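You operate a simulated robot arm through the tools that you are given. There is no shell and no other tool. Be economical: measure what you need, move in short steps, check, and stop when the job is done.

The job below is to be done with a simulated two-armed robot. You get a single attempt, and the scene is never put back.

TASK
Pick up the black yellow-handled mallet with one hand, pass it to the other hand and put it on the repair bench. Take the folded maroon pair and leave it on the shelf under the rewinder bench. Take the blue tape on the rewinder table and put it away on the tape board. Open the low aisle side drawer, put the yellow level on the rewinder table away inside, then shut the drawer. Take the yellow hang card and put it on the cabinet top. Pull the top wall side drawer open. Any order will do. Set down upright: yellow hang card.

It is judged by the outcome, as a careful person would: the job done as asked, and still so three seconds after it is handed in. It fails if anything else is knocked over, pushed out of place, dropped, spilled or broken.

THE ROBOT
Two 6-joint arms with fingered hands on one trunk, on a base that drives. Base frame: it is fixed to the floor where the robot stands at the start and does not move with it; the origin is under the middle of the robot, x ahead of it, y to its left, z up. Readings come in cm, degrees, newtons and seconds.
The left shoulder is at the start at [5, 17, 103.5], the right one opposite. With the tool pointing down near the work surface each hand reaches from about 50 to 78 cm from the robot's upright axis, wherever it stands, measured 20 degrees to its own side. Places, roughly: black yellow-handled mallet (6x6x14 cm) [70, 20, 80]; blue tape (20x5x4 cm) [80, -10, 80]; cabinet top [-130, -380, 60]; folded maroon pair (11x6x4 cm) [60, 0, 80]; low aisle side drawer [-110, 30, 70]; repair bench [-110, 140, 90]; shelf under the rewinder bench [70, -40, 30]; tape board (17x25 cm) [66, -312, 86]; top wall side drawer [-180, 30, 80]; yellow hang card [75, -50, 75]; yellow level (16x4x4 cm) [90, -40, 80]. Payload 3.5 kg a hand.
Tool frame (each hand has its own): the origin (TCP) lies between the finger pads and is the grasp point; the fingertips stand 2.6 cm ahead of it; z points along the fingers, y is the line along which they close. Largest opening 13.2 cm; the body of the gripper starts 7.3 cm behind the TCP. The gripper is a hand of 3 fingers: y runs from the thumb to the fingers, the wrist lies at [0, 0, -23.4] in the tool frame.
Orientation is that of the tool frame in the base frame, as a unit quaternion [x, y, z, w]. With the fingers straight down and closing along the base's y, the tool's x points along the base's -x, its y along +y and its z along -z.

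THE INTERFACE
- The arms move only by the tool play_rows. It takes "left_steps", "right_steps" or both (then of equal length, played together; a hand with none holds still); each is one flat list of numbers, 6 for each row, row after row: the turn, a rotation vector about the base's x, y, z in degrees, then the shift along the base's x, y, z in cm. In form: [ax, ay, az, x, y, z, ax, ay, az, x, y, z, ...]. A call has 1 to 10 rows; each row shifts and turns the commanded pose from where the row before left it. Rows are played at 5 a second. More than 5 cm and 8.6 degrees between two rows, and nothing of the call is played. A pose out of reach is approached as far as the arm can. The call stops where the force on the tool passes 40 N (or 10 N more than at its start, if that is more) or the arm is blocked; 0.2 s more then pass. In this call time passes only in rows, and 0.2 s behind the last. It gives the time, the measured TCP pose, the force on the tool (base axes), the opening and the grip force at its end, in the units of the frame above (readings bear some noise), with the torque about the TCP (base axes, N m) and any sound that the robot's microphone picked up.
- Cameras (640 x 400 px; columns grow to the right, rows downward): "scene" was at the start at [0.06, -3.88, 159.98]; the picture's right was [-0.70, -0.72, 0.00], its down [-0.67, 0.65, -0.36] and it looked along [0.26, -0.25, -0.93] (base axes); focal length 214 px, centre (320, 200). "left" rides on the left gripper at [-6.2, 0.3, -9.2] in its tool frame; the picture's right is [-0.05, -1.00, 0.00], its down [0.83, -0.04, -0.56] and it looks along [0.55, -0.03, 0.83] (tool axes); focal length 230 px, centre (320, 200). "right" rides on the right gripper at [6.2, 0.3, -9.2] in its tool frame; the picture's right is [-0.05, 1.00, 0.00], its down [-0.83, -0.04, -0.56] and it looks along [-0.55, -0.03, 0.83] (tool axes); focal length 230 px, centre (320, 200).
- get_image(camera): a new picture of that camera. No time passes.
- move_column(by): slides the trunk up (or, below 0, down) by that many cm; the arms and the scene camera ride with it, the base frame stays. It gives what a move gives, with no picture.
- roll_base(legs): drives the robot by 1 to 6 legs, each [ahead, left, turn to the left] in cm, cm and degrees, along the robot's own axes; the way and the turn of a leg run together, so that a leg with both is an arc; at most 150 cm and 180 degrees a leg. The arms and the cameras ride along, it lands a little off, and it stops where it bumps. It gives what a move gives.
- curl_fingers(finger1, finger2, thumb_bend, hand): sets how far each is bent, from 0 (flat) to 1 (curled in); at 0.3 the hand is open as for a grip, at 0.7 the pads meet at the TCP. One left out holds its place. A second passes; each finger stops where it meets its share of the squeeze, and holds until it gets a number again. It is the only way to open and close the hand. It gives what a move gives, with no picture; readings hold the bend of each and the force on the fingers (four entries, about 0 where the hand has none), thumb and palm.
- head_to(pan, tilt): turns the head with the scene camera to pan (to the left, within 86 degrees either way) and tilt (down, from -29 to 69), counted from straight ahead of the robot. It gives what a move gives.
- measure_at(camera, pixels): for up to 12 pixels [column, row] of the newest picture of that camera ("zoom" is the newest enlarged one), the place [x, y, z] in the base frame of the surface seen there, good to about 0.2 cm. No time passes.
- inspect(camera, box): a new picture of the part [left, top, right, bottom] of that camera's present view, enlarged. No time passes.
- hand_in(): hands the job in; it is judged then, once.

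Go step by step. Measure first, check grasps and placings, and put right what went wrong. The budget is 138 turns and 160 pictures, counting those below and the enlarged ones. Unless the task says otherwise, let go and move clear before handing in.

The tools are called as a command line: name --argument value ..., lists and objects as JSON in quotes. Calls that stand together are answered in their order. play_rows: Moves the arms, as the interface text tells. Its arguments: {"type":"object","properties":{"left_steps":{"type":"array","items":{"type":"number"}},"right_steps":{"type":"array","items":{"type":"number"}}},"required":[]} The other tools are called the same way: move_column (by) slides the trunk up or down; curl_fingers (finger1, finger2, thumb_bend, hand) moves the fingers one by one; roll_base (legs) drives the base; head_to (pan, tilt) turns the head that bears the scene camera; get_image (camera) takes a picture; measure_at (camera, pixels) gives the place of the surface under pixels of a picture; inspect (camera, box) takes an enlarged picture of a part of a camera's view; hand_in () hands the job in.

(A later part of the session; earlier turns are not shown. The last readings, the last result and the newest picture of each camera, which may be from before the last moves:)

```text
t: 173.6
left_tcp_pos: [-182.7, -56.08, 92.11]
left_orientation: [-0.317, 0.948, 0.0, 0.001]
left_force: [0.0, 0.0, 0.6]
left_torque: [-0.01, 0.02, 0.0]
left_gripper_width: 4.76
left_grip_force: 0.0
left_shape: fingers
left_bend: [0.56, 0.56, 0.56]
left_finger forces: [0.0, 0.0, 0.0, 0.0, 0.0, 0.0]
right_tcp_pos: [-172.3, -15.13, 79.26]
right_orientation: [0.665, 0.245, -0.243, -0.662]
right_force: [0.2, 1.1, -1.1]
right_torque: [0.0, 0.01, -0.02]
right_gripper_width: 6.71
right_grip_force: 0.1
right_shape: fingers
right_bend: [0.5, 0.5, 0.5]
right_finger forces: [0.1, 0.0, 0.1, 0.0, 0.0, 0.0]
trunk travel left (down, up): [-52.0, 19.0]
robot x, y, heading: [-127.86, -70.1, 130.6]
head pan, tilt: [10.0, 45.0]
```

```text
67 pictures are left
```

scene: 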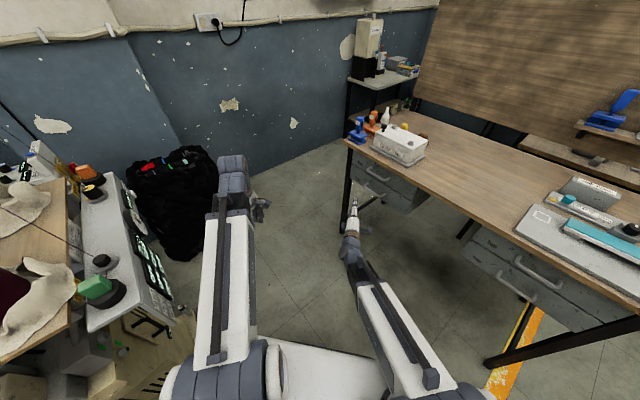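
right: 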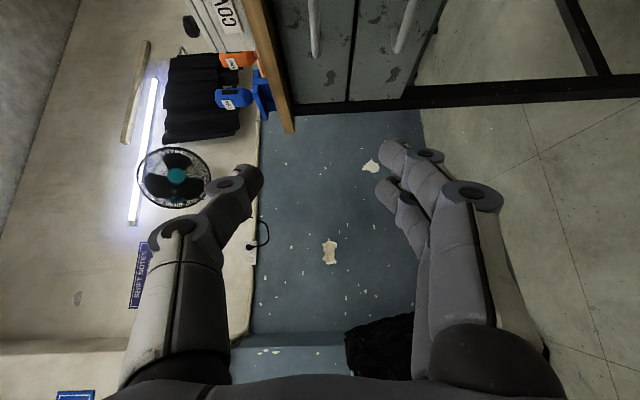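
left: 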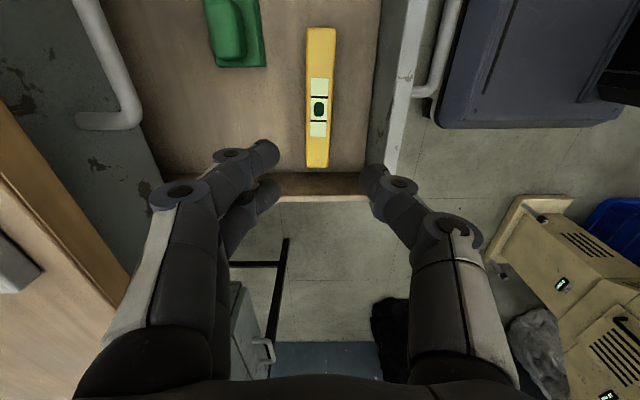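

The approach is free. I'll yaw the hand 25° to face the drawer more squarely and shift it to x about -181.

play_rows --right_steps '[0, 0, -8.3, -2.9, 0, 0, 0, 0, -8.3, -2.9, 0, 0, 0, 0, -8.3, -2.9, 0, 0]'

roll_base --legs '[[11.4, -9.8, 0]]'

get_image --camera "right"

get_image --camera "scene"

```text
t: 174.4
left_tcp_pos: [-182.67, -56.28, 92.16]
left_orientation: [-0.317, 0.948, 0.0, 0.0]
left_force: [-0.2, 0.5, 0.1]
left_torque: [0.01, -0.03, -0.01]
left_gripper_width: 4.74
left_grip_force: 0.1
left_shape: fingers
left_bend: [0.56, 0.56, 0.56]
left_finger forces: [0.0, 0.1, 0.0, 0.0, 0.1, 0.0]
right_tcp_pos: [-180.94, -15.11, 79.33]
right_orientation: [0.703, 0.095, -0.093, -0.699]
right_force: [0.5, -0.5, 0.4]
right_torque: [0.01, -0.04, 0.02]
right_gripper_width: 6.72
right_grip_force: 0.1
right_shape: fingers
right_bend: [0.5, 0.5, 0.5]
right_finger forces: [0.1, 0.0, 0.0, 0.0, 0.1, 0.0]
trunk travel left (down, up): [-52.0, 19.0]
robot x, y, heading: [-127.89, -70.0, 130.5]
head pan, tilt: [10.0, 45.0]
```

```text
t: 175.8
left_tcp_pos: [-182.59, -41.04, 92.1]
left_orientation: [-0.319, 0.948, 0.0, 0.001]
left_force: [-0.4, 0.2, -0.5]
left_torque: [0.0, 0.01, -0.01]
left_gripper_width: 4.73
left_grip_force: 0.1
left_shape: fingers
left_bend: [0.56, 0.56, 0.56]
left_finger forces: [0.1, 0.0, 0.1, 0.0, 0.0, 0.0]
right_tcp_pos: [-181.14, -0.15, 79.58]
right_orientation: [0.703, 0.096, -0.096, -0.698]
right_force: [-0.2, -0.3, 0.8]
right_torque: [0.03, 0.0, 0.01]
right_gripper_width: 6.73
right_grip_force: 0.1
right_shape: fingers
right_bend: [0.5, 0.5, 0.5]
right_finger forces: [0.0, 0.0, 0.0, 0.1, 0.2, 0.0]
trunk travel left (down, up): [-52.0, 19.0]
robot x, y, heading: [-128.25, -55.05, 130.8]
head pan, tilt: [10.0, 45.0]
```

```text
66 pictures are left
```

right: 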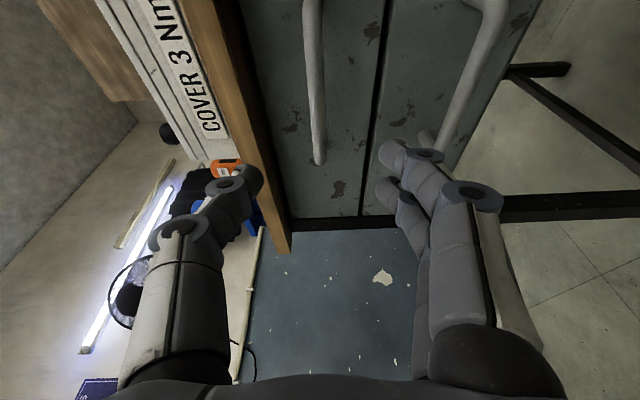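

```text
65 pictures are left
```

scene: 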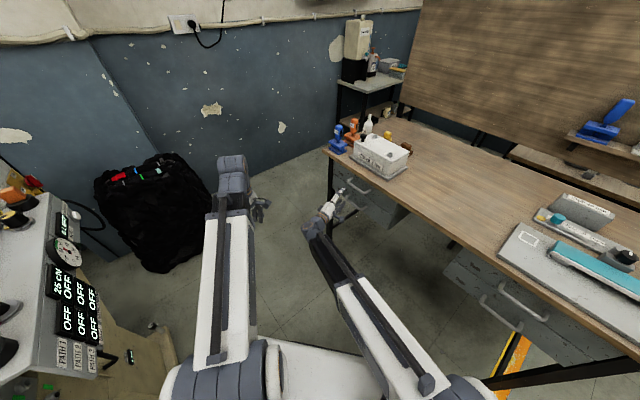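

The top bar's left end is at (318,160). I'll measure it.

measure_at --camera "right" --pixels '[[318, 155], [315, 100], [313, 40], [340, 185], [310, 10], [260, 150]]'

```text
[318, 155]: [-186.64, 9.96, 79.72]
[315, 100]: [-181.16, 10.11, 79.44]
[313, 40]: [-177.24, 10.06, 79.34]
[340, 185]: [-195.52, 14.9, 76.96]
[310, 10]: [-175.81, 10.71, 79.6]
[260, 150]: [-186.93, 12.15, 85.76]
```

The bar centre is x -181, exactly ahead of the TCP. I'll advance 10.5 cm along +y and close.

roll_base --legs '[[8, -6.9, 0]]'

get_image --camera "right"

```text
t: 176.9
left_tcp_pos: [-182.62, -30.4, 92.09]
left_orientation: [-0.317, 0.948, 0.0, 0.001]
left_force: [0.2, 0.0, -0.1]
left_torque: [0.02, 0.02, -0.01]
left_gripper_width: 4.75
left_grip_force: 0.1
left_shape: fingers
left_bend: [0.56, 0.56, 0.56]
left_finger forces: [0.0, 0.1, 0.1, 0.1, 0.0, 0.1]
right_tcp_pos: [-180.99, 10.56, 79.37]
right_orientation: [0.702, 0.096, -0.096, -0.699]
right_force: [-0.5, -0.4, 0.3]
right_torque: [-0.01, -0.02, -0.01]
right_gripper_width: 6.71
right_grip_force: 0.0
right_shape: fingers
right_bend: [0.5, 0.5, 0.5]
right_finger forces: [0.0, 0.0, 0.1, 0.0, 0.1, 0.1]
trunk travel left (down, up): [-52.0, 19.0]
robot x, y, heading: [-128.45, -44.23, 130.7]
head pan, tilt: [10.0, 45.0]
```

```text
64 pictures are left
```

right: 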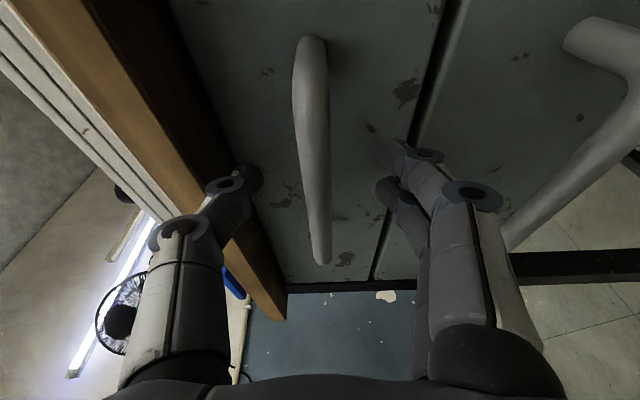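

The bar lies between the fingers. I'll close and pull along -y with the base by 12 cm.

curl_fingers --hand "right" --finger1 0.75 --finger2 0.75 --thumb_bend 0.75

roll_base --legs '[[-9.1, 7.8, 0]]'

get_image --camera "scene"

get_image --camera "right"

```text
t: 177.9
left_tcp_pos: [-182.56, -30.54, 92.2]
left_orientation: [-0.317, 0.948, 0.0, 0.001]
left_force: [-0.3, 0.4, 0.1]
left_torque: [-0.04, -0.02, -0.02]
left_gripper_width: 4.74
left_grip_force: 0.1
left_shape: fingers
left_bend: [0.56, 0.56, 0.56]
left_finger forces: [0.0, 0.1, 0.0, 0.1, 0.1, 0.1]
right_tcp_pos: [-181.02, 10.49, 79.47]
right_orientation: [0.701, 0.096, -0.095, -0.7]
right_force: [-2.1, 2.5, 0.9]
right_torque: [-0.01, -0.05, -0.04]
right_gripper_width: 0.02
right_grip_force: 4.6
right_shape: fingers
right_bend: [0.74, 0.73, 0.72]
right_finger forces: [0.0, 3.2, 0.0, 0.0, 5.8, 0.0]
trunk travel left (down, up): [-52.0, 19.0]
robot x, y, heading: [-128.43, -44.19, 130.4]
head pan, tilt: [10.0, 45.0]
```

```text
t: 179.2
left_tcp_pos: [-182.7, -42.46, 92.17]
left_orientation: [-0.318, 0.948, 0.0, 0.001]
left_force: [0.4, -0.1, -0.6]
left_torque: [-0.01, 0.02, 0.04]
left_gripper_width: 4.73
left_grip_force: 0.0
left_shape: fingers
left_bend: [0.56, 0.56, 0.56]
left_finger forces: [0.1, 0.0, 0.0, 0.0, 0.0, 0.0]
right_tcp_pos: [-180.96, -1.4, 79.42]
right_orientation: [0.702, 0.095, -0.095, -0.699]
right_force: [-0.1, 0.6, 0.6]
right_torque: [0.0, 0.0, 0.02]
right_gripper_width: 0.0
right_grip_force: 0.1
right_shape: fingers
right_bend: [0.74, 0.74, 0.73]
right_finger forces: [0.0, 0.1, 0.0, 0.1, 0.0, 0.0]
trunk travel left (down, up): [-52.0, 19.0]
robot x, y, heading: [-128.24, -56.66, 130.6]
head pan, tilt: [10.0, 45.0]
```

```text
63 pictures are left
```

scene: 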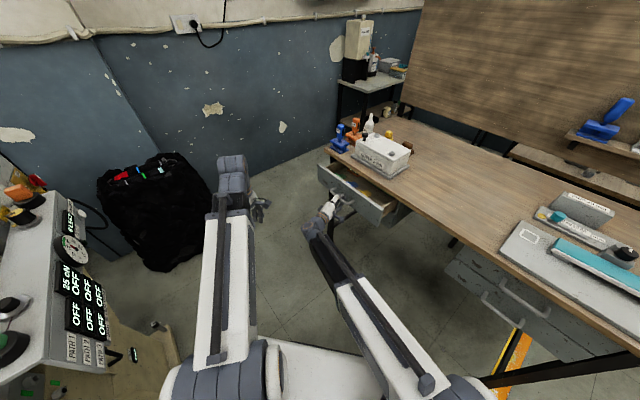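

```text
62 pictures are left
```

right: 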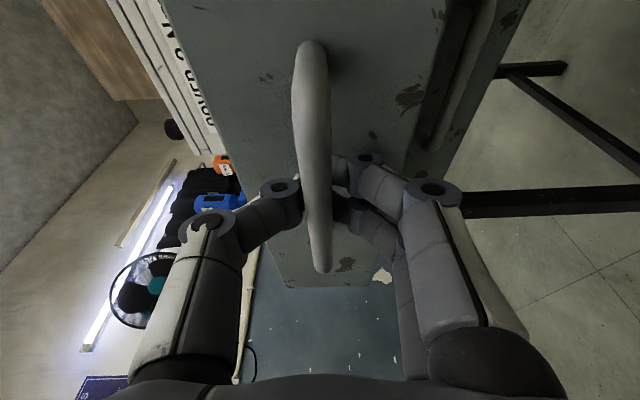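

The drawer is opening. I'll pull another 13 cm.

roll_base --legs '[[-9.9, 8.5, 0]]'

get_image --camera "scene"

```text
t: 180.5
left_tcp_pos: [-182.71, -55.46, 92.11]
left_orientation: [-0.317, 0.949, 0.0, 0.001]
left_force: [-0.5, 0.2, 0.4]
left_torque: [0.03, 0.02, -0.01]
left_gripper_width: 4.73
left_grip_force: 0.0
left_shape: fingers
left_bend: [0.56, 0.56, 0.56]
left_finger forces: [0.1, 0.0, 0.1, 0.1, 0.0, 0.0]
right_tcp_pos: [-181.06, -14.48, 79.42]
right_orientation: [0.702, 0.096, -0.095, -0.699]
right_force: [0.0, 0.1, -0.3]
right_torque: [0.01, -0.02, -0.02]
right_gripper_width: 0.0
right_grip_force: 0.0
right_shape: fingers
right_bend: [0.74, 0.74, 0.73]
right_finger forces: [0.0, 0.1, 0.1, 0.0, 0.0, 0.0]
trunk travel left (down, up): [-52.0, 19.0]
robot x, y, heading: [-128.39, -69.14, 130.3]
head pan, tilt: [10.0, 45.0]
```

```text
61 pictures are left
```

scene: 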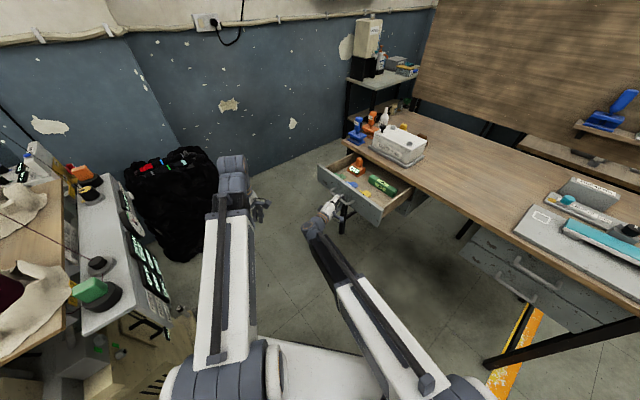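

The drawer is open about 25 cm. I'll release the handle and retract the hand.

curl_fingers --hand "right" --finger1 0.45 --finger2 0.45 --thumb_bend 0.45

play_rows --right_steps '[0, 0, 0, 0.7, -2.5, 0, 0, 0, 0, 0.7, -2.5, 0, 0, 0, 0, 0.7, -2.5, 0]'

get_image --camera "right"

```text
t: 181.5
left_tcp_pos: [-182.68, -55.41, 92.04]
left_orientation: [-0.317, 0.948, 0.0, 0.001]
left_force: [0.7, 0.2, -0.1]
left_torque: [0.03, 0.0, -0.01]
left_gripper_width: 4.74
left_grip_force: 0.0
left_shape: fingers
left_bend: [0.56, 0.56, 0.56]
left_finger forces: [0.1, 0.0, 0.0, 0.1, 0.1, 0.0]
right_tcp_pos: [-180.98, -14.47, 79.39]
right_orientation: [0.702, 0.095, -0.096, -0.699]
right_force: [0.0, 0.4, 0.6]
right_torque: [0.0, -0.01, -0.02]
right_gripper_width: 8.41
right_grip_force: 0.0
right_shape: fingers
right_bend: [0.45, 0.45, 0.45]
right_finger forces: [0.0, 0.0, 0.0, 0.1, 0.0, 0.0]
trunk travel left (down, up): [-52.0, 19.0]
robot x, y, heading: [-128.09, -69.45, 130.8]
head pan, tilt: [10.0, 45.0]
```

```text
t: 182.3
left_tcp_pos: [-182.66, -55.41, 92.05]
left_orientation: [-0.316, 0.949, 0.0, 0.001]
left_force: [-0.5, 0.6, 0.0]
left_torque: [0.02, -0.04, 0.02]
left_gripper_width: 4.75
left_grip_force: 0.0
left_shape: fingers
left_bend: [0.56, 0.56, 0.56]
left_finger forces: [0.0, 0.0, 0.0, 0.1, 0.1, 0.1]
right_tcp_pos: [-178.86, -21.98, 79.45]
right_orientation: [0.702, 0.096, -0.095, -0.7]
right_force: [-0.3, -0.9, 0.0]
right_torque: [0.02, 0.0, -0.03]
right_gripper_width: 8.41
right_grip_force: 0.1
right_shape: fingers
right_bend: [0.45, 0.45, 0.45]
right_finger forces: [0.1, 0.0, 0.1, 0.1, 0.0, 0.0]
trunk travel left (down, up): [-52.0, 19.0]
robot x, y, heading: [-128.32, -69.47, 130.2]
head pan, tilt: [10.0, 45.0]
```

```text
60 pictures are left
```

right: 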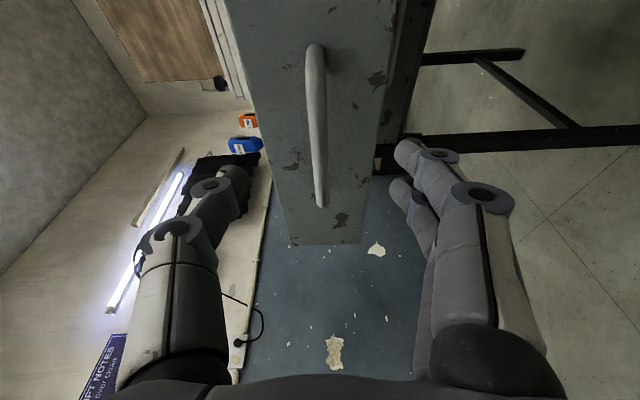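

The drawer stays open. I'll raise the trunk, move back to the aisle and face the rewinder bench again, with a look toward the tape board.

move_column --by 19

roll_base --legs '[[-60, -70, 0], [0, 0, -130.5]]'

head_to --pan -70 --tilt 20

get_image --camera "scene"

```text
t: 184.3
left_tcp_pos: [-182.71, -55.45, 111.05]
left_orientation: [-0.317, 0.948, 0.001, 0.0]
left_force: [0.1, -0.4, 0.2]
left_torque: [0.0, 0.02, -0.01]
left_gripper_width: 4.71
left_grip_force: 0.1
left_shape: fingers
left_bend: [0.56, 0.56, 0.56]
left_finger forces: [0.0, 0.1, 0.1, 0.1, 0.1, 0.1]
right_tcp_pos: [-178.91, -22.11, 98.41]
right_orientation: [0.702, 0.095, -0.095, -0.7]
right_force: [-0.4, -0.5, -0.3]
right_torque: [-0.03, -0.05, 0.01]
right_gripper_width: 8.43
right_grip_force: 0.2
right_shape: fingers
right_bend: [0.45, 0.45, 0.45]
right_finger forces: [0.0, 0.0, 0.1, 0.0, 0.0, 0.0]
trunk travel left (down, up): [-71.0, 0.0]
robot x, y, heading: [-128.68, -69.65, 130.6]
head pan, tilt: [10.0, 45.0]
```

```text
t: 194.7
left_tcp_pos: [10.99, -37.42, 111.11]
left_orientation: [0.732, 0.682, 0.0, 0.001]
left_force: [0.5, -0.1, 0.0]
left_torque: [0.04, 0.0, 0.02]
left_gripper_width: 4.73
left_grip_force: 0.1
left_shape: fingers
left_bend: [0.56, 0.56, 0.56]
left_finger forces: [0.0, 0.0, 0.0, 0.1, 0.1, 0.0]
right_tcp_pos: [33.77, -62.33, 98.59]
right_orientation: [-0.379, 0.599, -0.596, 0.377]
right_force: [-0.2, -0.8, -0.3]
right_torque: [0.02, -0.02, -0.02]
right_gripper_width: 8.41
right_grip_force: 0.2
right_shape: fingers
right_bend: [0.45, 0.45, 0.45]
right_finger forces: [0.1, 0.1, 0.0, 0.0, 0.0, 0.0]
trunk travel left (down, up): [-71.0, 0.0]
robot x, y, heading: [-35.1, -69.52, -0.4]
head pan, tilt: [10.0, 45.0]
```

```text
t: 196.2
left_tcp_pos: [10.93, -37.48, 111.07]
left_orientation: [0.731, 0.682, -0.001, 0.0]
left_force: [-1.1, 0.1, -1.1]
left_torque: [0.02, -0.02, 0.02]
left_gripper_width: 4.74
left_grip_force: 0.1
left_shape: fingers
left_bend: [0.56, 0.56, 0.56]
left_finger forces: [0.0, 0.0, 0.0, 0.0, 0.0, 0.0]
right_tcp_pos: [33.68, -62.27, 98.6]
right_orientation: [-0.378, 0.599, -0.597, 0.377]
right_force: [-0.4, 0.5, 1.1]
right_torque: [0.01, -0.02, 0.04]
right_gripper_width: 8.4
right_grip_force: 0.1
right_shape: fingers
right_bend: [0.45, 0.45, 0.45]
right_finger forces: [0.0, 0.0, 0.0, 0.0, 0.1, 0.1]
trunk travel left (down, up): [-71.0, 0.0]
robot x, y, heading: [-35.51, -69.55, -0.7]
head pan, tilt: [-70.0, 20.0]
```

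```text
59 pictures are left
```

scene: 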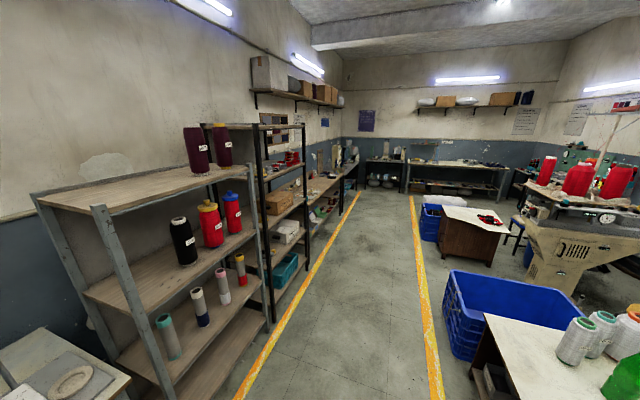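

inspect --camera "scene" --box '[290, 130, 390, 210]'

inspect --camera "scene" --box '[390, 130, 530, 260]'

measure_at --camera "scene" --pixels '[[318, 185], [330, 180], [335, 170], [470, 215], [480, 240], [440, 235], [345, 165], [310, 190], [490, 218]]'

```text
5.00 times, centred on (340, 170) of scene
```

zoom: 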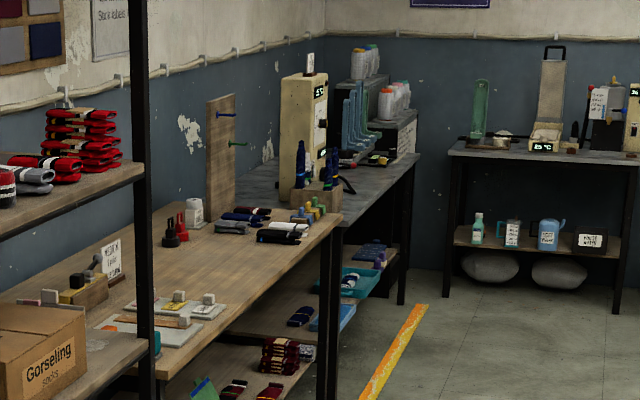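

```text
3.08 times, centred on (460, 195) of scene
```

zoom: 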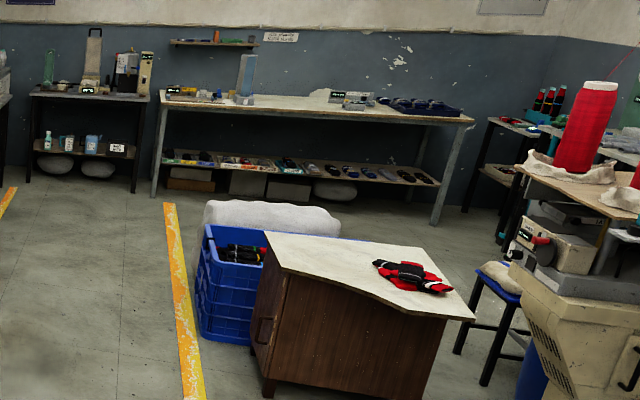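

```text
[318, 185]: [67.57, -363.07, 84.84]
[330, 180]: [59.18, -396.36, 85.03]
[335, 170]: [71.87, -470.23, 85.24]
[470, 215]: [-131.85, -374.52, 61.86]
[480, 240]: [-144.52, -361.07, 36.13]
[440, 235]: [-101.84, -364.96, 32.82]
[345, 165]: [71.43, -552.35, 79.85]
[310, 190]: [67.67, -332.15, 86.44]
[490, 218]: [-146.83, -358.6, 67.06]
```

The tape board is a flat board with similar tapes on the next bench, and the cabinet has a white top at about (-130,-375,62). I'll turn the right hand back to vertical and tuck it.

play_rows --right_steps '[0, 0, 8.5, -2.2, -2.8, 0.5, 0, 0, 8.5, -2.2, -2.8, 0.5, 0, 0, 8.5, -2.2, -2.8, 0.5, 4.95, 4.95, -4.95, -2.2, -2.8, 0.5, 4.95, 4.95, -4.95, -2.2, -2.8, 0.5, 4.95, 4.95, -4.95, -2.2, -2.8, 0.5, 4.95, 4.95, -4.95, -2.2, -2.8, 0.5, 4.95, 4.95, -4.95, -2.2, -2.8, 0.5]'

play_rows --right_steps '[4.95, 4.95, -4.95, -2.2, -2.8, 0.5, 4.95, 4.95, -4.95, -2.2, -2.8, 0.5, 4.95, 4.95, -4.95, -2.2, -2.8, 0.5, 4.95, 4.95, -4.95, -2.2, -2.8, 0.5, 4.95, 4.95, -4.95, -2.2, -2.8, 0.5, 4.95, 4.95, -4.95, -2.2, -2.8, 0.5, 4.95, 4.95, -4.95, 0, 0, 0.5, 4.95, 4.95, -4.95, 0, 0, 0, 4.95, 4.95, -4.95, 0, 0, 0]'

get_image --camera "right"

```text
t: 198.0
left_tcp_pos: [11.06, -37.44, 111.17]
left_orientation: [0.732, 0.681, -0.001, 0.0]
left_force: [0.2, 0.6, 0.1]
left_torque: [0.02, 0.0, 0.02]
left_gripper_width: 4.73
left_grip_force: 0.0
left_shape: fingers
left_bend: [0.56, 0.56, 0.56]
left_finger forces: [0.0, 0.0, 0.0, 0.0, 0.0, 0.0]
right_tcp_pos: [26.57, -80.19, 97.44]
right_orientation: [-0.361, 0.783, -0.357, 0.358]
right_force: [-0.1, 0.3, 0.9]
right_torque: [0.01, 0.01, -0.01]
right_gripper_width: 8.44
right_grip_force: 0.0
right_shape: fingers
right_bend: [0.45, 0.45, 0.45]
right_finger forces: [0.0, 0.0, 0.1, 0.0, 0.0, 0.0]
right hand out of reach, approached as far as the arm can: row 4, 5, 6, 7, 8
trunk travel left (down, up): [-71.0, 0.0]
robot x, y, heading: [-35.0, -69.2, -0.3]
head pan, tilt: [-70.0, 20.0]
```

```text
t: 200.0
left_tcp_pos: [10.98, -37.44, 111.09]
left_orientation: [0.731, 0.682, -0.001, 0.0]
left_force: [-0.3, 0.0, 0.1]
left_torque: [0.0, -0.03, 0.01]
left_gripper_width: 4.74
left_grip_force: 0.1
left_shape: fingers
left_bend: [0.56, 0.56, 0.56]
left_finger forces: [0.0, 0.0, 0.1, 0.0, 0.0, 0.1]
right_tcp_pos: [18.25, -95.81, 99.61]
right_orientation: [0.002, 1.0, 0.004, -0.001]
right_force: [0.6, 0.8, 0.5]
right_torque: [0.0, -0.02, 0.0]
right_gripper_width: 8.43
right_grip_force: 0.0
right_shape: fingers
right_bend: [0.45, 0.45, 0.45]
right_finger forces: [0.1, 0.0, 0.0, 0.1, 0.0, 0.1]
right hand out of reach, approached as far as the arm can: row 1, 2, 3, 4
trunk travel left (down, up): [-71.0, 0.0]
robot x, y, heading: [-35.49, -69.4, -0.5]
head pan, tilt: [-70.0, 20.0]
```

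```text
56 pictures are left
```

right: 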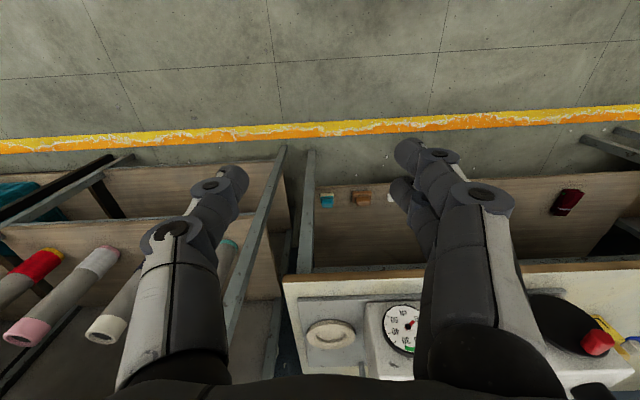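

The right hand is vertical again. I'll tuck it further and drive to about (12,-26), facing the bench.

play_rows --right_steps '[0, 0, 0, -3.2, -3.3, 1, 0, 0, 0, -3.2, -3.3, 1, 0, 0, 0, -3.2, -3.3, 1, 0, 0, 0, -3.2, -3.3, 1, 0, 0, 0, -3.2, -3.3, 1, 0, 0, 0, -3.2, -3.3, 1, 0, 0, 0, -3.2, -3.3, 1]'

roll_base --legs '[[47, 43, 0.5]]'

curl_fingers --hand "left" --finger1 0.45 --finger2 0.45 --thumb_bend 0.45

curl_fingers --hand "right" --finger1 0.32 --finger2 0.32 --thumb_bend 0.32

play_rows --left_steps '[0, 0, 0, 3, -3.6, -1, 0, 0, 0, 3, -3.6, -1, 0, 0, 0, 3, -3.6, -1, 0, 0, 0, 3, -3.6, -1, 0, 0, 0, 3, -3.6, -1, 0, 0, 0, 3, -3.6, -1]'

get_image --camera "left"

```text
t: 201.6
left_tcp_pos: [10.95, -37.57, 111.21]
left_orientation: [0.731, 0.682, 0.0, 0.001]
left_force: [0.3, -0.3, 0.0]
left_torque: [-0.03, -0.01, -0.02]
left_gripper_width: 4.72
left_grip_force: 0.1
left_shape: fingers
left_bend: [0.56, 0.56, 0.56]
left_finger forces: [0.1, 0.1, 0.0, 0.0, 0.1, 0.0]
right_tcp_pos: [-4.03, -119.13, 106.68]
right_orientation: [-0.001, 1.0, 0.003, 0.0]
right_force: [-0.3, -0.2, 0.9]
right_torque: [0.02, 0.0, -0.02]
right_gripper_width: 8.43
right_grip_force: 0.0
right_shape: fingers
right_bend: [0.45, 0.45, 0.45]
right_finger forces: [0.1, 0.1, 0.1, 0.0, 0.0, 0.0]
right hand out of reach, approached as far as the arm can: row 6
trunk travel left (down, up): [-71.0, 0.0]
robot x, y, heading: [-35.14, -69.27, -0.5]
head pan, tilt: [-70.0, 20.0]
```

```text
t: 205.1
left_tcp_pos: [57.51, 5.76, 111.12]
left_orientation: [0.727, 0.687, -0.001, 0.001]
left_force: [-0.3, -0.1, -0.2]
left_torque: [0.01, 0.03, 0.0]
left_gripper_width: 4.74
left_grip_force: 0.0
left_shape: fingers
left_bend: [0.56, 0.56, 0.56]
left_finger forces: [0.1, 0.0, 0.0, 0.0, 0.1, 0.0]
right_tcp_pos: [43.81, -76.09, 106.72]
right_orientation: [-0.007, 1.0, 0.003, 0.0]
right_force: [-0.7, 1.2, -0.8]
right_torque: [-0.03, 0.03, 0.02]
right_gripper_width: 8.42
right_grip_force: 0.1
right_shape: fingers
right_bend: [0.45, 0.45, 0.45]
right_finger forces: [0.0, 0.0, 0.0, 0.0, 0.0, 0.1]
trunk travel left (down, up): [-71.0, 0.0]
robot x, y, heading: [11.38, -26.89, 0.4]
head pan, tilt: [-70.0, 20.0]
```

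```text
t: 206.1
left_tcp_pos: [57.39, 5.69, 111.08]
left_orientation: [0.727, 0.686, 0.0, 0.001]
left_force: [-0.3, 0.4, 0.4]
left_torque: [-0.01, 0.01, 0.02]
left_gripper_width: 8.4
left_grip_force: 0.0
left_shape: fingers
left_bend: [0.45, 0.45, 0.45]
left_finger forces: [0.1, 0.0, 0.0, 0.1, 0.1, 0.0]
right_tcp_pos: [43.68, -76.24, 106.75]
right_orientation: [-0.007, 1.0, 0.003, 0.001]
right_force: [-0.2, 0.1, -0.1]
right_torque: [-0.04, -0.05, 0.03]
right_gripper_width: 8.43
right_grip_force: 0.1
right_shape: fingers
right_bend: [0.45, 0.45, 0.45]
right_finger forces: [0.0, 0.1, 0.0, 0.1, 0.0, 0.0]
trunk travel left (down, up): [-71.0, 0.0]
robot x, y, heading: [11.92, -26.78, 0.1]
head pan, tilt: [-70.0, 20.0]
```

```text
t: 207.1
left_tcp_pos: [57.59, 5.86, 111.02]
left_orientation: [0.727, 0.686, -0.001, 0.0]
left_force: [-0.1, -0.5, -0.7]
left_torque: [0.01, 0.01, 0.0]
left_gripper_width: 8.4
left_grip_force: 0.1
left_shape: fingers
left_bend: [0.45, 0.45, 0.45]
left_finger forces: [0.0, 0.0, 0.0, 0.0, 0.0, 0.0]
right_tcp_pos: [43.74, -76.1, 106.78]
right_orientation: [-0.007, 1.0, 0.003, 0.0]
right_force: [0.0, 0.7, 0.3]
right_torque: [0.04, 0.04, -0.02]
right_gripper_width: 12.73
right_grip_force: 0.0
right_shape: fingers
right_bend: [0.32, 0.32, 0.32]
right_finger forces: [0.0, 0.0, 0.0, 0.0, 0.0, 0.0]
trunk travel left (down, up): [-71.0, 0.0]
robot x, y, heading: [11.67, -26.67, 0.5]
head pan, tilt: [-70.0, 20.0]
```

```text
t: 208.5
left_tcp_pos: [75.56, -16.02, 104.98]
left_orientation: [0.727, 0.687, 0.0, 0.001]
left_force: [0.2, 0.0, 0.1]
left_torque: [0.0, 0.02, 0.0]
left_gripper_width: 8.4
left_grip_force: 0.1
left_shape: fingers
left_bend: [0.45, 0.45, 0.45]
left_finger forces: [0.1, 0.1, 0.0, 0.0, 0.0, 0.1]
right_tcp_pos: [43.91, -76.07, 106.71]
right_orientation: [-0.007, 1.0, 0.003, 0.001]
right_force: [0.6, -0.1, -0.5]
right_torque: [-0.02, 0.02, 0.01]
right_gripper_width: 12.76
right_grip_force: 0.1
right_shape: fingers
right_bend: [0.32, 0.32, 0.32]
right_finger forces: [0.0, 0.0, 0.1, 0.0, 0.0, 0.0]
trunk travel left (down, up): [-71.0, 0.0]
robot x, y, heading: [11.73, -26.64, 0.4]
head pan, tilt: [-70.0, 20.0]
```

```text
55 pictures are left
```

left: 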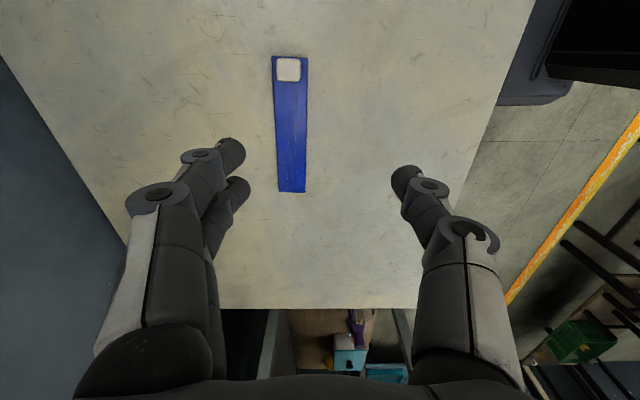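

The blue tape's white end block is at (289,70). I'll measure it.

measure_at --camera "left" --pixels '[[279, 64], [299, 64], [279, 78], [299, 78], [289, 72], [275, 100], [306, 100], [280, 188], [304, 188], [289, 150], [289, 57], [289, 82]]'

inspect --camera "left" --box '[250, 40, 330, 200]'

```text
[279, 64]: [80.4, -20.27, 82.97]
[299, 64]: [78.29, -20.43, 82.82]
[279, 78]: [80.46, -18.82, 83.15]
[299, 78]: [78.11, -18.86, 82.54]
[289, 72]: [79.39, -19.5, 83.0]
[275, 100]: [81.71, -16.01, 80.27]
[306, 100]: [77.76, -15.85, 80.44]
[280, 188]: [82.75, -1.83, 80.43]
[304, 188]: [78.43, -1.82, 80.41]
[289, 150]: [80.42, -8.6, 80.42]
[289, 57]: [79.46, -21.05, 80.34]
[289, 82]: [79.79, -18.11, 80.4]
```

```text
2.50 times, centred on (290, 120) of left
```

zoom: 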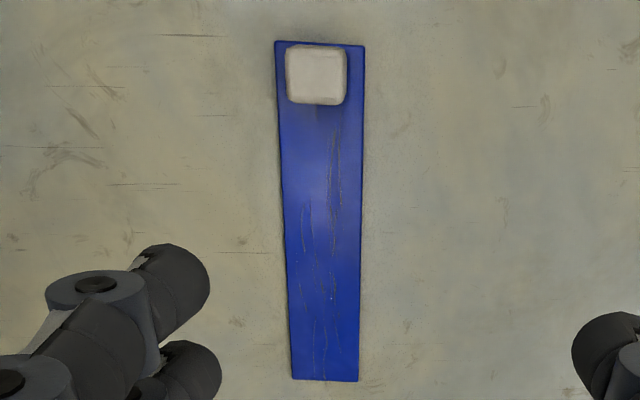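

The block is centred at (79.35,-19.6), z 80.4–83. I'll descend to z 83.2 over it.

play_rows --left_steps '[0, 0, 0, 1.9, -1.8, 0, 0, 0, 0, 1.9, -1.8, 0, 0, 0, 0, 0, 0, -4.5, 0, 0, 0, 0, 0, -4.5, 0, 0, 0, 0, 0, -4.5, 0, 0, 0, 0, 0, -4.5, 0, 0, 0, 0, 0, -3.6]'

get_image --camera "left"

```text
t: 210.1
left_tcp_pos: [79.35, -19.48, 83.37]
left_orientation: [0.727, 0.686, 0.0, 0.0]
left_force: [0.4, -0.9, 0.5]
left_torque: [0.0, -0.01, 0.01]
left_gripper_width: 8.43
left_grip_force: 0.1
left_shape: fingers
left_bend: [0.45, 0.45, 0.45]
left_finger forces: [0.0, 0.0, 0.0, 0.0, 0.0, 0.1]
right_tcp_pos: [43.78, -76.15, 106.72]
right_orientation: [-0.007, 1.0, 0.003, 0.0]
right_force: [0.5, 0.2, 0.0]
right_torque: [0.01, 0.0, -0.01]
right_gripper_width: 12.75
right_grip_force: 0.1
right_shape: fingers
right_bend: [0.32, 0.32, 0.32]
right_finger forces: [0.0, 0.0, 0.1, 0.0, 0.1, 0.0]
trunk travel left (down, up): [-71.0, 0.0]
robot x, y, heading: [11.44, -26.87, 0.3]
head pan, tilt: [-70.0, 20.0]
```

```text
53 pictures are left
```

left: 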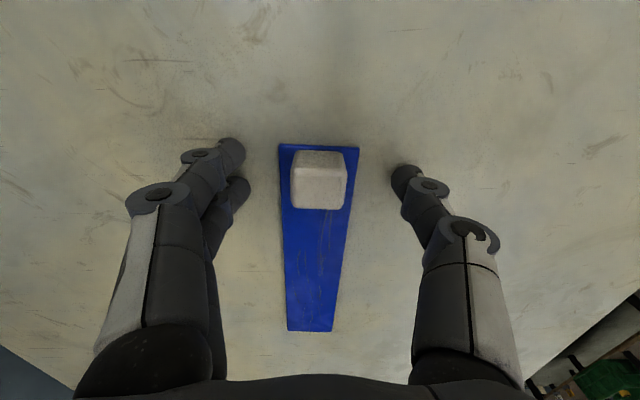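

It is well centred. I'll lower 0.2 cm, close firmly and lift.

play_rows --left_steps '[0, 0, 0, 0, 0, -0.2]'

curl_fingers --hand "left" --finger1 0.8 --finger2 0.8 --thumb_bend 0.8

play_rows --left_steps '[0, 0, 0, 0, 0, 2, 0, 0, 0, 0, 0, 3, 0, 0, 0, 0, 0, 4, 0, 0, 0, 0, 0, 4, 0, 0, 0, 0, 0, 4]'

get_image --camera "left"

```text
t: 210.5
left_tcp_pos: [79.34, -19.47, 83.13]
left_orientation: [0.727, 0.686, -0.001, 0.0]
left_force: [-0.8, 0.8, -0.1]
left_torque: [0.01, 0.04, -0.01]
left_gripper_width: 8.42
left_grip_force: 0.4
left_shape: fingers
left_bend: [0.45, 0.45, 0.45]
left_finger forces: [0.1, 0.0, 0.0, 0.0, 0.2, 0.0]
right_tcp_pos: [43.79, -76.04, 106.7]
right_orientation: [-0.008, 1.0, 0.002, -0.001]
right_force: [-0.2, 0.4, 0.7]
right_torque: [-0.01, -0.01, 0.03]
right_gripper_width: 12.75
right_grip_force: 0.1
right_shape: fingers
right_bend: [0.32, 0.32, 0.32]
right_finger forces: [0.0, 0.0, 0.0, 0.1, 0.0, 0.0]
trunk travel left (down, up): [-71.0, 0.0]
robot x, y, heading: [11.78, -26.62, 0.1]
head pan, tilt: [-70.0, 20.0]
```

```text
t: 211.5
left_tcp_pos: [79.28, -19.54, 83.3]
left_orientation: [0.728, 0.686, 0.0, 0.002]
left_force: [-1.1, -0.2, 7.7]
left_torque: [-0.01, -0.19, 0.01]
left_gripper_width: 2.92
left_grip_force: 25.9
left_shape: fingers
left_bend: [0.62, 0.62, 0.66]
left_finger forces: [13.0, 13.2, 0.0, 0.0, 25.5, 0.0]
right_tcp_pos: [43.69, -76.24, 106.69]
right_orientation: [-0.007, 1.0, 0.003, 0.0]
right_force: [-0.8, -0.2, 1.0]
right_torque: [-0.04, -0.01, -0.04]
right_gripper_width: 12.76
right_grip_force: 0.1
right_shape: fingers
right_bend: [0.32, 0.32, 0.32]
right_finger forces: [0.0, 0.1, 0.0, 0.0, 0.1, 0.0]
trunk travel left (down, up): [-71.0, 0.0]
robot x, y, heading: [11.7, -26.71, 0.2]
head pan, tilt: [-70.0, 20.0]
```

```text
t: 212.7
left_tcp_pos: [79.19, -19.42, 100.36]
left_orientation: [0.727, 0.686, -0.001, 0.001]
left_force: [0.0, 0.2, 0.2]
left_torque: [0.0, -0.05, 0.02]
left_gripper_width: 2.88
left_grip_force: 23.8
left_shape: fingers
left_bend: [0.61, 0.61, 0.67]
left_finger forces: [11.9, 11.2, 0.0, 0.0, 24.6, 0.0]
right_tcp_pos: [43.84, -76.07, 106.76]
right_orientation: [-0.008, 1.0, 0.002, 0.0]
right_force: [-0.2, -0.5, 0.5]
right_torque: [0.0, 0.01, -0.03]
right_gripper_width: 12.76
right_grip_force: 0.0
right_shape: fingers
right_bend: [0.32, 0.32, 0.32]
right_finger forces: [0.0, 0.1, 0.0, 0.0, 0.0, 0.0]
trunk travel left (down, up): [-71.0, 0.0]
robot x, y, heading: [11.34, -26.26, 0.6]
head pan, tilt: [-70.0, 20.0]
```

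```text
52 pictures are left
```

left: 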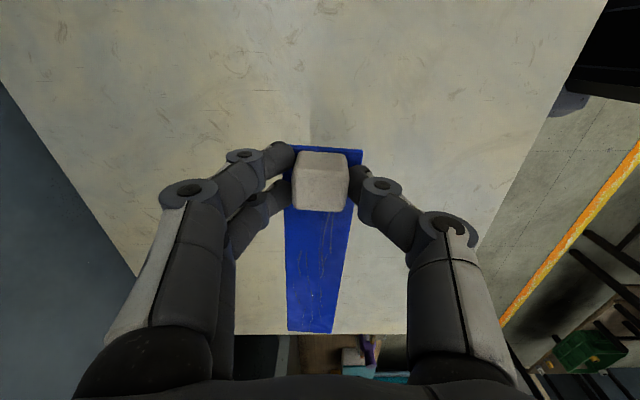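

The tape is held level by its block. I'll swing the left hand aside and bring the right hand above the hang card.

play_rows --left_steps '[0, 0, 0, -1.3, 2, 0.6, 0, 0, 0, -1.3, 2, 0.6, 0, 0, 0, -1.3, 2, 0.6, 0, 0, 0, -1.3, 2, 0.6, 0, 0, 0, -1.3, 2, 0.6, 0, 0, 0, -1.3, 2, 0.6, 0, 0, 0, -1.3, 2, 0.6, 0, 0, 0, -1.3, 2, 0.6, 0, 0, 0, -1.3, 2, 0]' --right_steps '[0, 0, 0, 2.4, 4, 0.4, 0, 0, 0, 2.4, 4, 0.4, 0, 0, 0, 2.4, 4, 0.4, 0, 0, 0, 2.4, 4, 0.4, 0, 0, 0, 2.4, 4, 0.4, 0, 0, 0, 2.4, 4, 0.4, 0, 0, 0, 2.4, 4, 0, 0, 0, 0, 2.4, 4, 0, 0, 0, 0, 2.4, 4, 0]'

get_image --camera "right"

```text
t: 214.7
left_tcp_pos: [67.63, -1.41, 105.07]
left_orientation: [0.727, 0.687, -0.001, 0.0]
left_force: [0.2, 0.0, -0.1]
left_torque: [-0.03, 0.0, 0.01]
left_gripper_width: 2.89
left_grip_force: 23.6
left_shape: fingers
left_bend: [0.61, 0.61, 0.67]
left_finger forces: [11.9, 11.2, 0.0, 0.0, 24.6, 0.0]
right_tcp_pos: [66.47, -40.86, 109.45]
right_orientation: [-0.006, 1.0, 0.002, 0.0]
right_force: [0.0, 0.3, 1.2]
right_torque: [-0.03, 0.03, 0.02]
right_gripper_width: 12.76
right_grip_force: 0.1
right_shape: fingers
right_bend: [0.32, 0.32, 0.32]
right_finger forces: [0.0, 0.0, 0.1, 0.1, 0.0, 0.0]
right hand out of reach, approached as far as the arm can: row 1, 2
trunk travel left (down, up): [-71.0, 0.0]
robot x, y, heading: [12.12, -27.0, 0.5]
head pan, tilt: [-70.0, 20.0]
```

```text
51 pictures are left
```

right: 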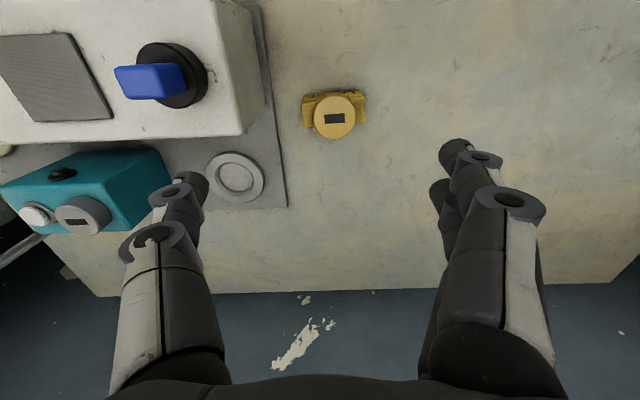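

The card is at (334,113), with the machine edge left of it at (245,100). I'll measure the card edges and the gap.

inspect --camera "right" --box '[230, 60, 390, 160]'

measure_at --camera "zoom" --pixels '[[295, 160], [295, 250], [535, 135], [535, 240], [420, 150], [425, 240], [350, 220], [480, 220], [420, 310], [150, 150], [60, 150], [30, 150]]'

```text
4.00 times, centred on (310, 110) of right
```

zoom: 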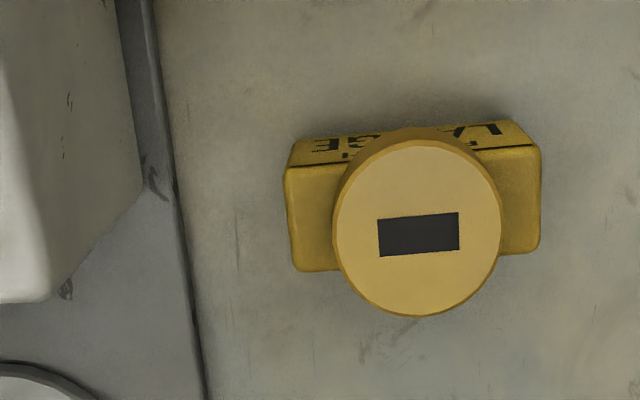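

```text
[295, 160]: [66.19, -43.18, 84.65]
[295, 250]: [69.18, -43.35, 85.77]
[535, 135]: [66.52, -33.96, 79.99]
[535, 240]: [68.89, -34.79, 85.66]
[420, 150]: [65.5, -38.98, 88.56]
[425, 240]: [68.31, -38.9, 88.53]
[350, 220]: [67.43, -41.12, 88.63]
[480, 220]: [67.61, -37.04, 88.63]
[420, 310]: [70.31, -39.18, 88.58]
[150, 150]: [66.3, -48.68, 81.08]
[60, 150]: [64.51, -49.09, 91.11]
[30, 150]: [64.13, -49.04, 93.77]
```

The card body spans y -43.3 to -34.8, x 66.2–69.6; the machine plate starts at y -48.6. I'll descend in two stages, centred at y -38.9.

play_rows --right_steps '[0, 0, 0, 1.4, 2, 0, 0, 0, 0, 0, 0, -4.7, 0, 0, 0, 0, 0, -4.7, 0, 0, 0, 0, 0, -4.7]'

get_image --camera "right"

```text
t: 215.7
left_tcp_pos: [67.59, -1.6, 105.03]
left_orientation: [0.728, 0.686, -0.001, 0.0]
left_force: [0.3, -0.9, 0.2]
left_torque: [0.0, 0.01, -0.01]
left_gripper_width: 2.89
left_grip_force: 23.6
left_shape: fingers
left_bend: [0.61, 0.61, 0.67]
left_finger forces: [11.9, 11.1, 0.0, 0.1, 24.6, 0.1]
right_tcp_pos: [67.69, -38.88, 95.04]
right_orientation: [-0.007, 1.0, 0.003, 0.001]
right_force: [-0.5, -0.6, -0.1]
right_torque: [0.01, -0.02, -0.03]
right_gripper_width: 12.77
right_grip_force: 0.0
right_shape: fingers
right_bend: [0.32, 0.32, 0.32]
right_finger forces: [0.0, 0.0, 0.0, 0.1, 0.0, 0.0]
trunk travel left (down, up): [-71.0, 0.0]
robot x, y, heading: [11.8, -26.93, 0.2]
head pan, tilt: [-70.0, 20.0]
```

```text
49 pictures are left
```

right: 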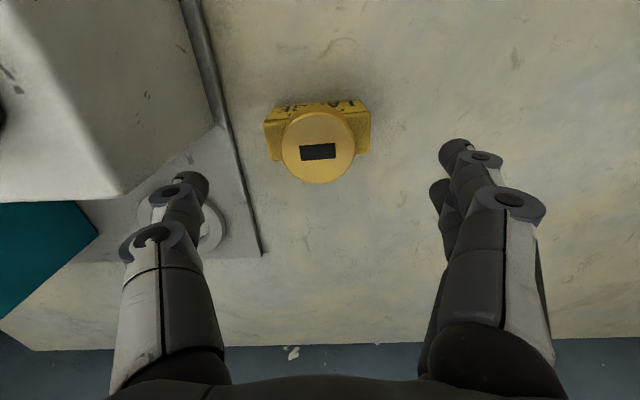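

The fingers clear the machine plate, so I'll descend the rest.

play_rows --right_steps '[0, 0, 0, 0.2, 0.2, -4.2, 0, 0, 0, 0, 0, -4.2, 0, 0, 0, 0, 0, -3.1]'

get_image --camera "right"

```text
t: 216.5
left_tcp_pos: [67.66, -1.51, 105.15]
left_orientation: [0.727, 0.687, 0.0, 0.001]
left_force: [-0.1, 0.5, -0.3]
left_torque: [-0.02, 0.04, 0.0]
left_gripper_width: 2.88
left_grip_force: 23.8
left_shape: fingers
left_bend: [0.61, 0.61, 0.67]
left_finger forces: [11.9, 11.2, 0.1, 0.0, 24.6, 0.1]
right_tcp_pos: [67.99, -38.65, 83.7]
right_orientation: [-0.007, 1.0, 0.003, 0.001]
right_force: [0.5, 0.0, 0.4]
right_torque: [0.01, -0.01, -0.01]
right_gripper_width: 12.75
right_grip_force: 0.1
right_shape: fingers
right_bend: [0.32, 0.32, 0.32]
right_finger forces: [0.1, 0.1, 0.0, 0.1, 0.1, 0.0]
trunk travel left (down, up): [-71.0, 0.0]
robot x, y, heading: [11.82, -26.87, 0.4]
head pan, tilt: [-70.0, 20.0]
```

```text
48 pictures are left
```

right: 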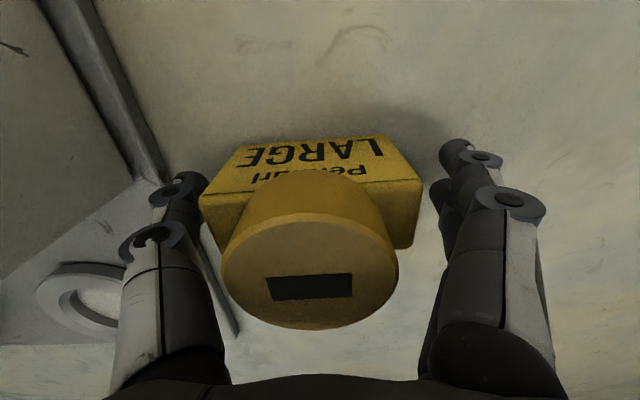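

The card sits between the fingers. I'll close and lift gently.

curl_fingers --hand "right" --finger1 0.65 --finger2 0.65 --thumb_bend 0.65

play_rows --right_steps '[0, 0, 0, 0, 0, 1.5, 0, 0, 0, 0, 0, 3, 0, 0, 0, 0, 0.5, 4, 0, 0, 0, 0, 0.5, 4]'

get_image --camera "right"

```text
t: 217.5
left_tcp_pos: [67.59, -1.44, 105.19]
left_orientation: [0.727, 0.686, 0.0, 0.0]
left_force: [0.5, -0.7, -0.5]
left_torque: [-0.03, -0.01, -0.02]
left_gripper_width: 2.9
left_grip_force: 24.2
left_shape: fingers
left_bend: [0.61, 0.61, 0.67]
left_finger forces: [11.9, 11.0, 0.0, 0.1, 24.7, 0.0]
right_tcp_pos: [67.79, -38.62, 83.78]
right_orientation: [-0.007, 1.0, 0.003, 0.001]
right_force: [-0.8, 0.1, -0.4]
right_torque: [0.01, 0.0, -0.03]
right_gripper_width: 8.52
right_grip_force: 28.9
right_shape: fingers
right_bend: [0.45, 0.45, 0.54]
right_finger forces: [14.3, 15.1, 0.1, 0.0, 29.3, 0.0]
trunk travel left (down, up): [-71.0, 0.0]
robot x, y, heading: [11.66, -26.71, 0.2]
head pan, tilt: [-70.0, 20.0]
```

```text
t: 218.5
left_tcp_pos: [67.74, -1.52, 105.13]
left_orientation: [0.727, 0.686, -0.001, 0.001]
left_force: [0.2, 0.6, 0.1]
left_torque: [-0.02, -0.01, 0.01]
left_gripper_width: 2.88
left_grip_force: 23.7
left_shape: fingers
left_bend: [0.61, 0.61, 0.67]
left_finger forces: [12.0, 11.0, 0.0, 0.0, 24.6, 0.1]
right_tcp_pos: [68.0, -37.73, 96.42]
right_orientation: [-0.007, 1.0, 0.002, -0.001]
right_force: [0.1, 0.7, -1.1]
right_torque: [0.01, -0.01, -0.02]
right_gripper_width: 8.5
right_grip_force: 29.3
right_shape: fingers
right_bend: [0.45, 0.45, 0.54]
right_finger forces: [14.3, 15.1, 0.0, 0.0, 29.2, 0.0]
trunk travel left (down, up): [-71.0, 0.0]
robot x, y, heading: [11.65, -26.83, 0.0]
head pan, tilt: [-70.0, 20.0]
```

```text
47 pictures are left
```

right: 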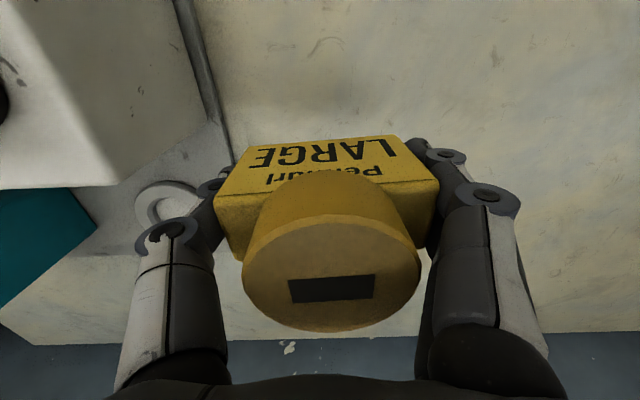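

The card is gripped at 29 N and upright. I'll raise it, back out, and strafe along the aisle to the tape board bench.

play_rows --right_steps '[0, 0, 0, 0, 0, 4, 0, 0, 0, 0, 0, 4]'

roll_base --legs '[[-40, 0, 0], [0, -140, 0], [0, -136, 0]]'

head_to --pan 0 --tilt 45

get_image --camera "scene"

```text
t: 219.1
left_tcp_pos: [67.61, -1.51, 105.05]
left_orientation: [0.727, 0.687, -0.001, 0.001]
left_force: [0.5, 0.4, -1.2]
left_torque: [-0.04, -0.03, 0.01]
left_gripper_width: 2.86
left_grip_force: 23.6
left_shape: fingers
left_bend: [0.61, 0.61, 0.67]
left_finger forces: [12.0, 11.1, 0.1, 0.0, 24.7, 0.0]
right_tcp_pos: [67.96, -37.68, 104.26]
right_orientation: [-0.006, 1.0, 0.001, -0.001]
right_force: [-0.5, -0.7, 0.2]
right_torque: [-0.01, 0.05, 0.02]
right_gripper_width: 8.52
right_grip_force: 29.1
right_shape: fingers
right_bend: [0.45, 0.45, 0.54]
right_finger forces: [14.3, 15.0, 0.0, 0.0, 29.2, 0.1]
trunk travel left (down, up): [-71.0, 0.0]
robot x, y, heading: [11.69, -26.73, 0.1]
head pan, tilt: [-70.0, 20.0]
```

```text
t: 234.6
left_tcp_pos: [29.6, -278.34, 105.11]
left_orientation: [0.729, 0.684, 0.0, 0.0]
left_force: [-0.6, 0.4, -0.6]
left_torque: [-0.05, 0.02, 0.04]
left_gripper_width: 2.87
left_grip_force: 24.0
left_shape: fingers
left_bend: [0.61, 0.61, 0.67]
left_finger forces: [12.1, 11.1, 0.0, 0.0, 24.7, 0.0]
right_tcp_pos: [29.65, -314.69, 104.39]
right_orientation: [-0.005, 1.0, 0.003, 0.0]
right_force: [0.7, 0.2, -1.1]
right_torque: [0.01, 0.02, 0.0]
right_gripper_width: 8.51
right_grip_force: 29.2
right_shape: fingers
right_bend: [0.45, 0.45, 0.54]
right_finger forces: [14.3, 15.1, 0.1, 0.0, 29.2, 0.0]
trunk travel left (down, up): [-71.0, 0.0]
robot x, y, heading: [-26.39, -303.18, -0.0]
head pan, tilt: [-70.0, 20.0]
```

```text
t: 236.1
left_tcp_pos: [29.62, -278.28, 105.16]
left_orientation: [0.729, 0.685, -0.001, 0.0]
left_force: [-0.5, 1.2, -0.2]
left_torque: [-0.02, 0.01, 0.02]
left_gripper_width: 2.89
left_grip_force: 24.1
left_shape: fingers
left_bend: [0.61, 0.61, 0.67]
left_finger forces: [12.0, 11.0, 0.0, 0.0, 24.7, 0.0]
right_tcp_pos: [29.66, -314.53, 104.3]
right_orientation: [-0.003, 1.0, 0.003, 0.0]
right_force: [-0.8, -0.1, -1.2]
right_torque: [0.02, 0.02, 0.0]
right_gripper_width: 8.49
right_grip_force: 29.0
right_shape: fingers
right_bend: [0.45, 0.45, 0.54]
right_finger forces: [14.3, 15.0, 0.0, 0.0, 29.2, 0.1]
trunk travel left (down, up): [-71.0, 0.0]
robot x, y, heading: [-26.72, -303.11, -0.3]
head pan, tilt: [0.0, 45.0]
```

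```text
46 pictures are left
```

scene: 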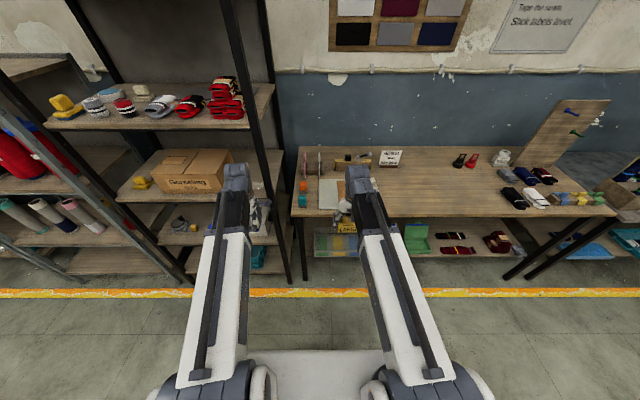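

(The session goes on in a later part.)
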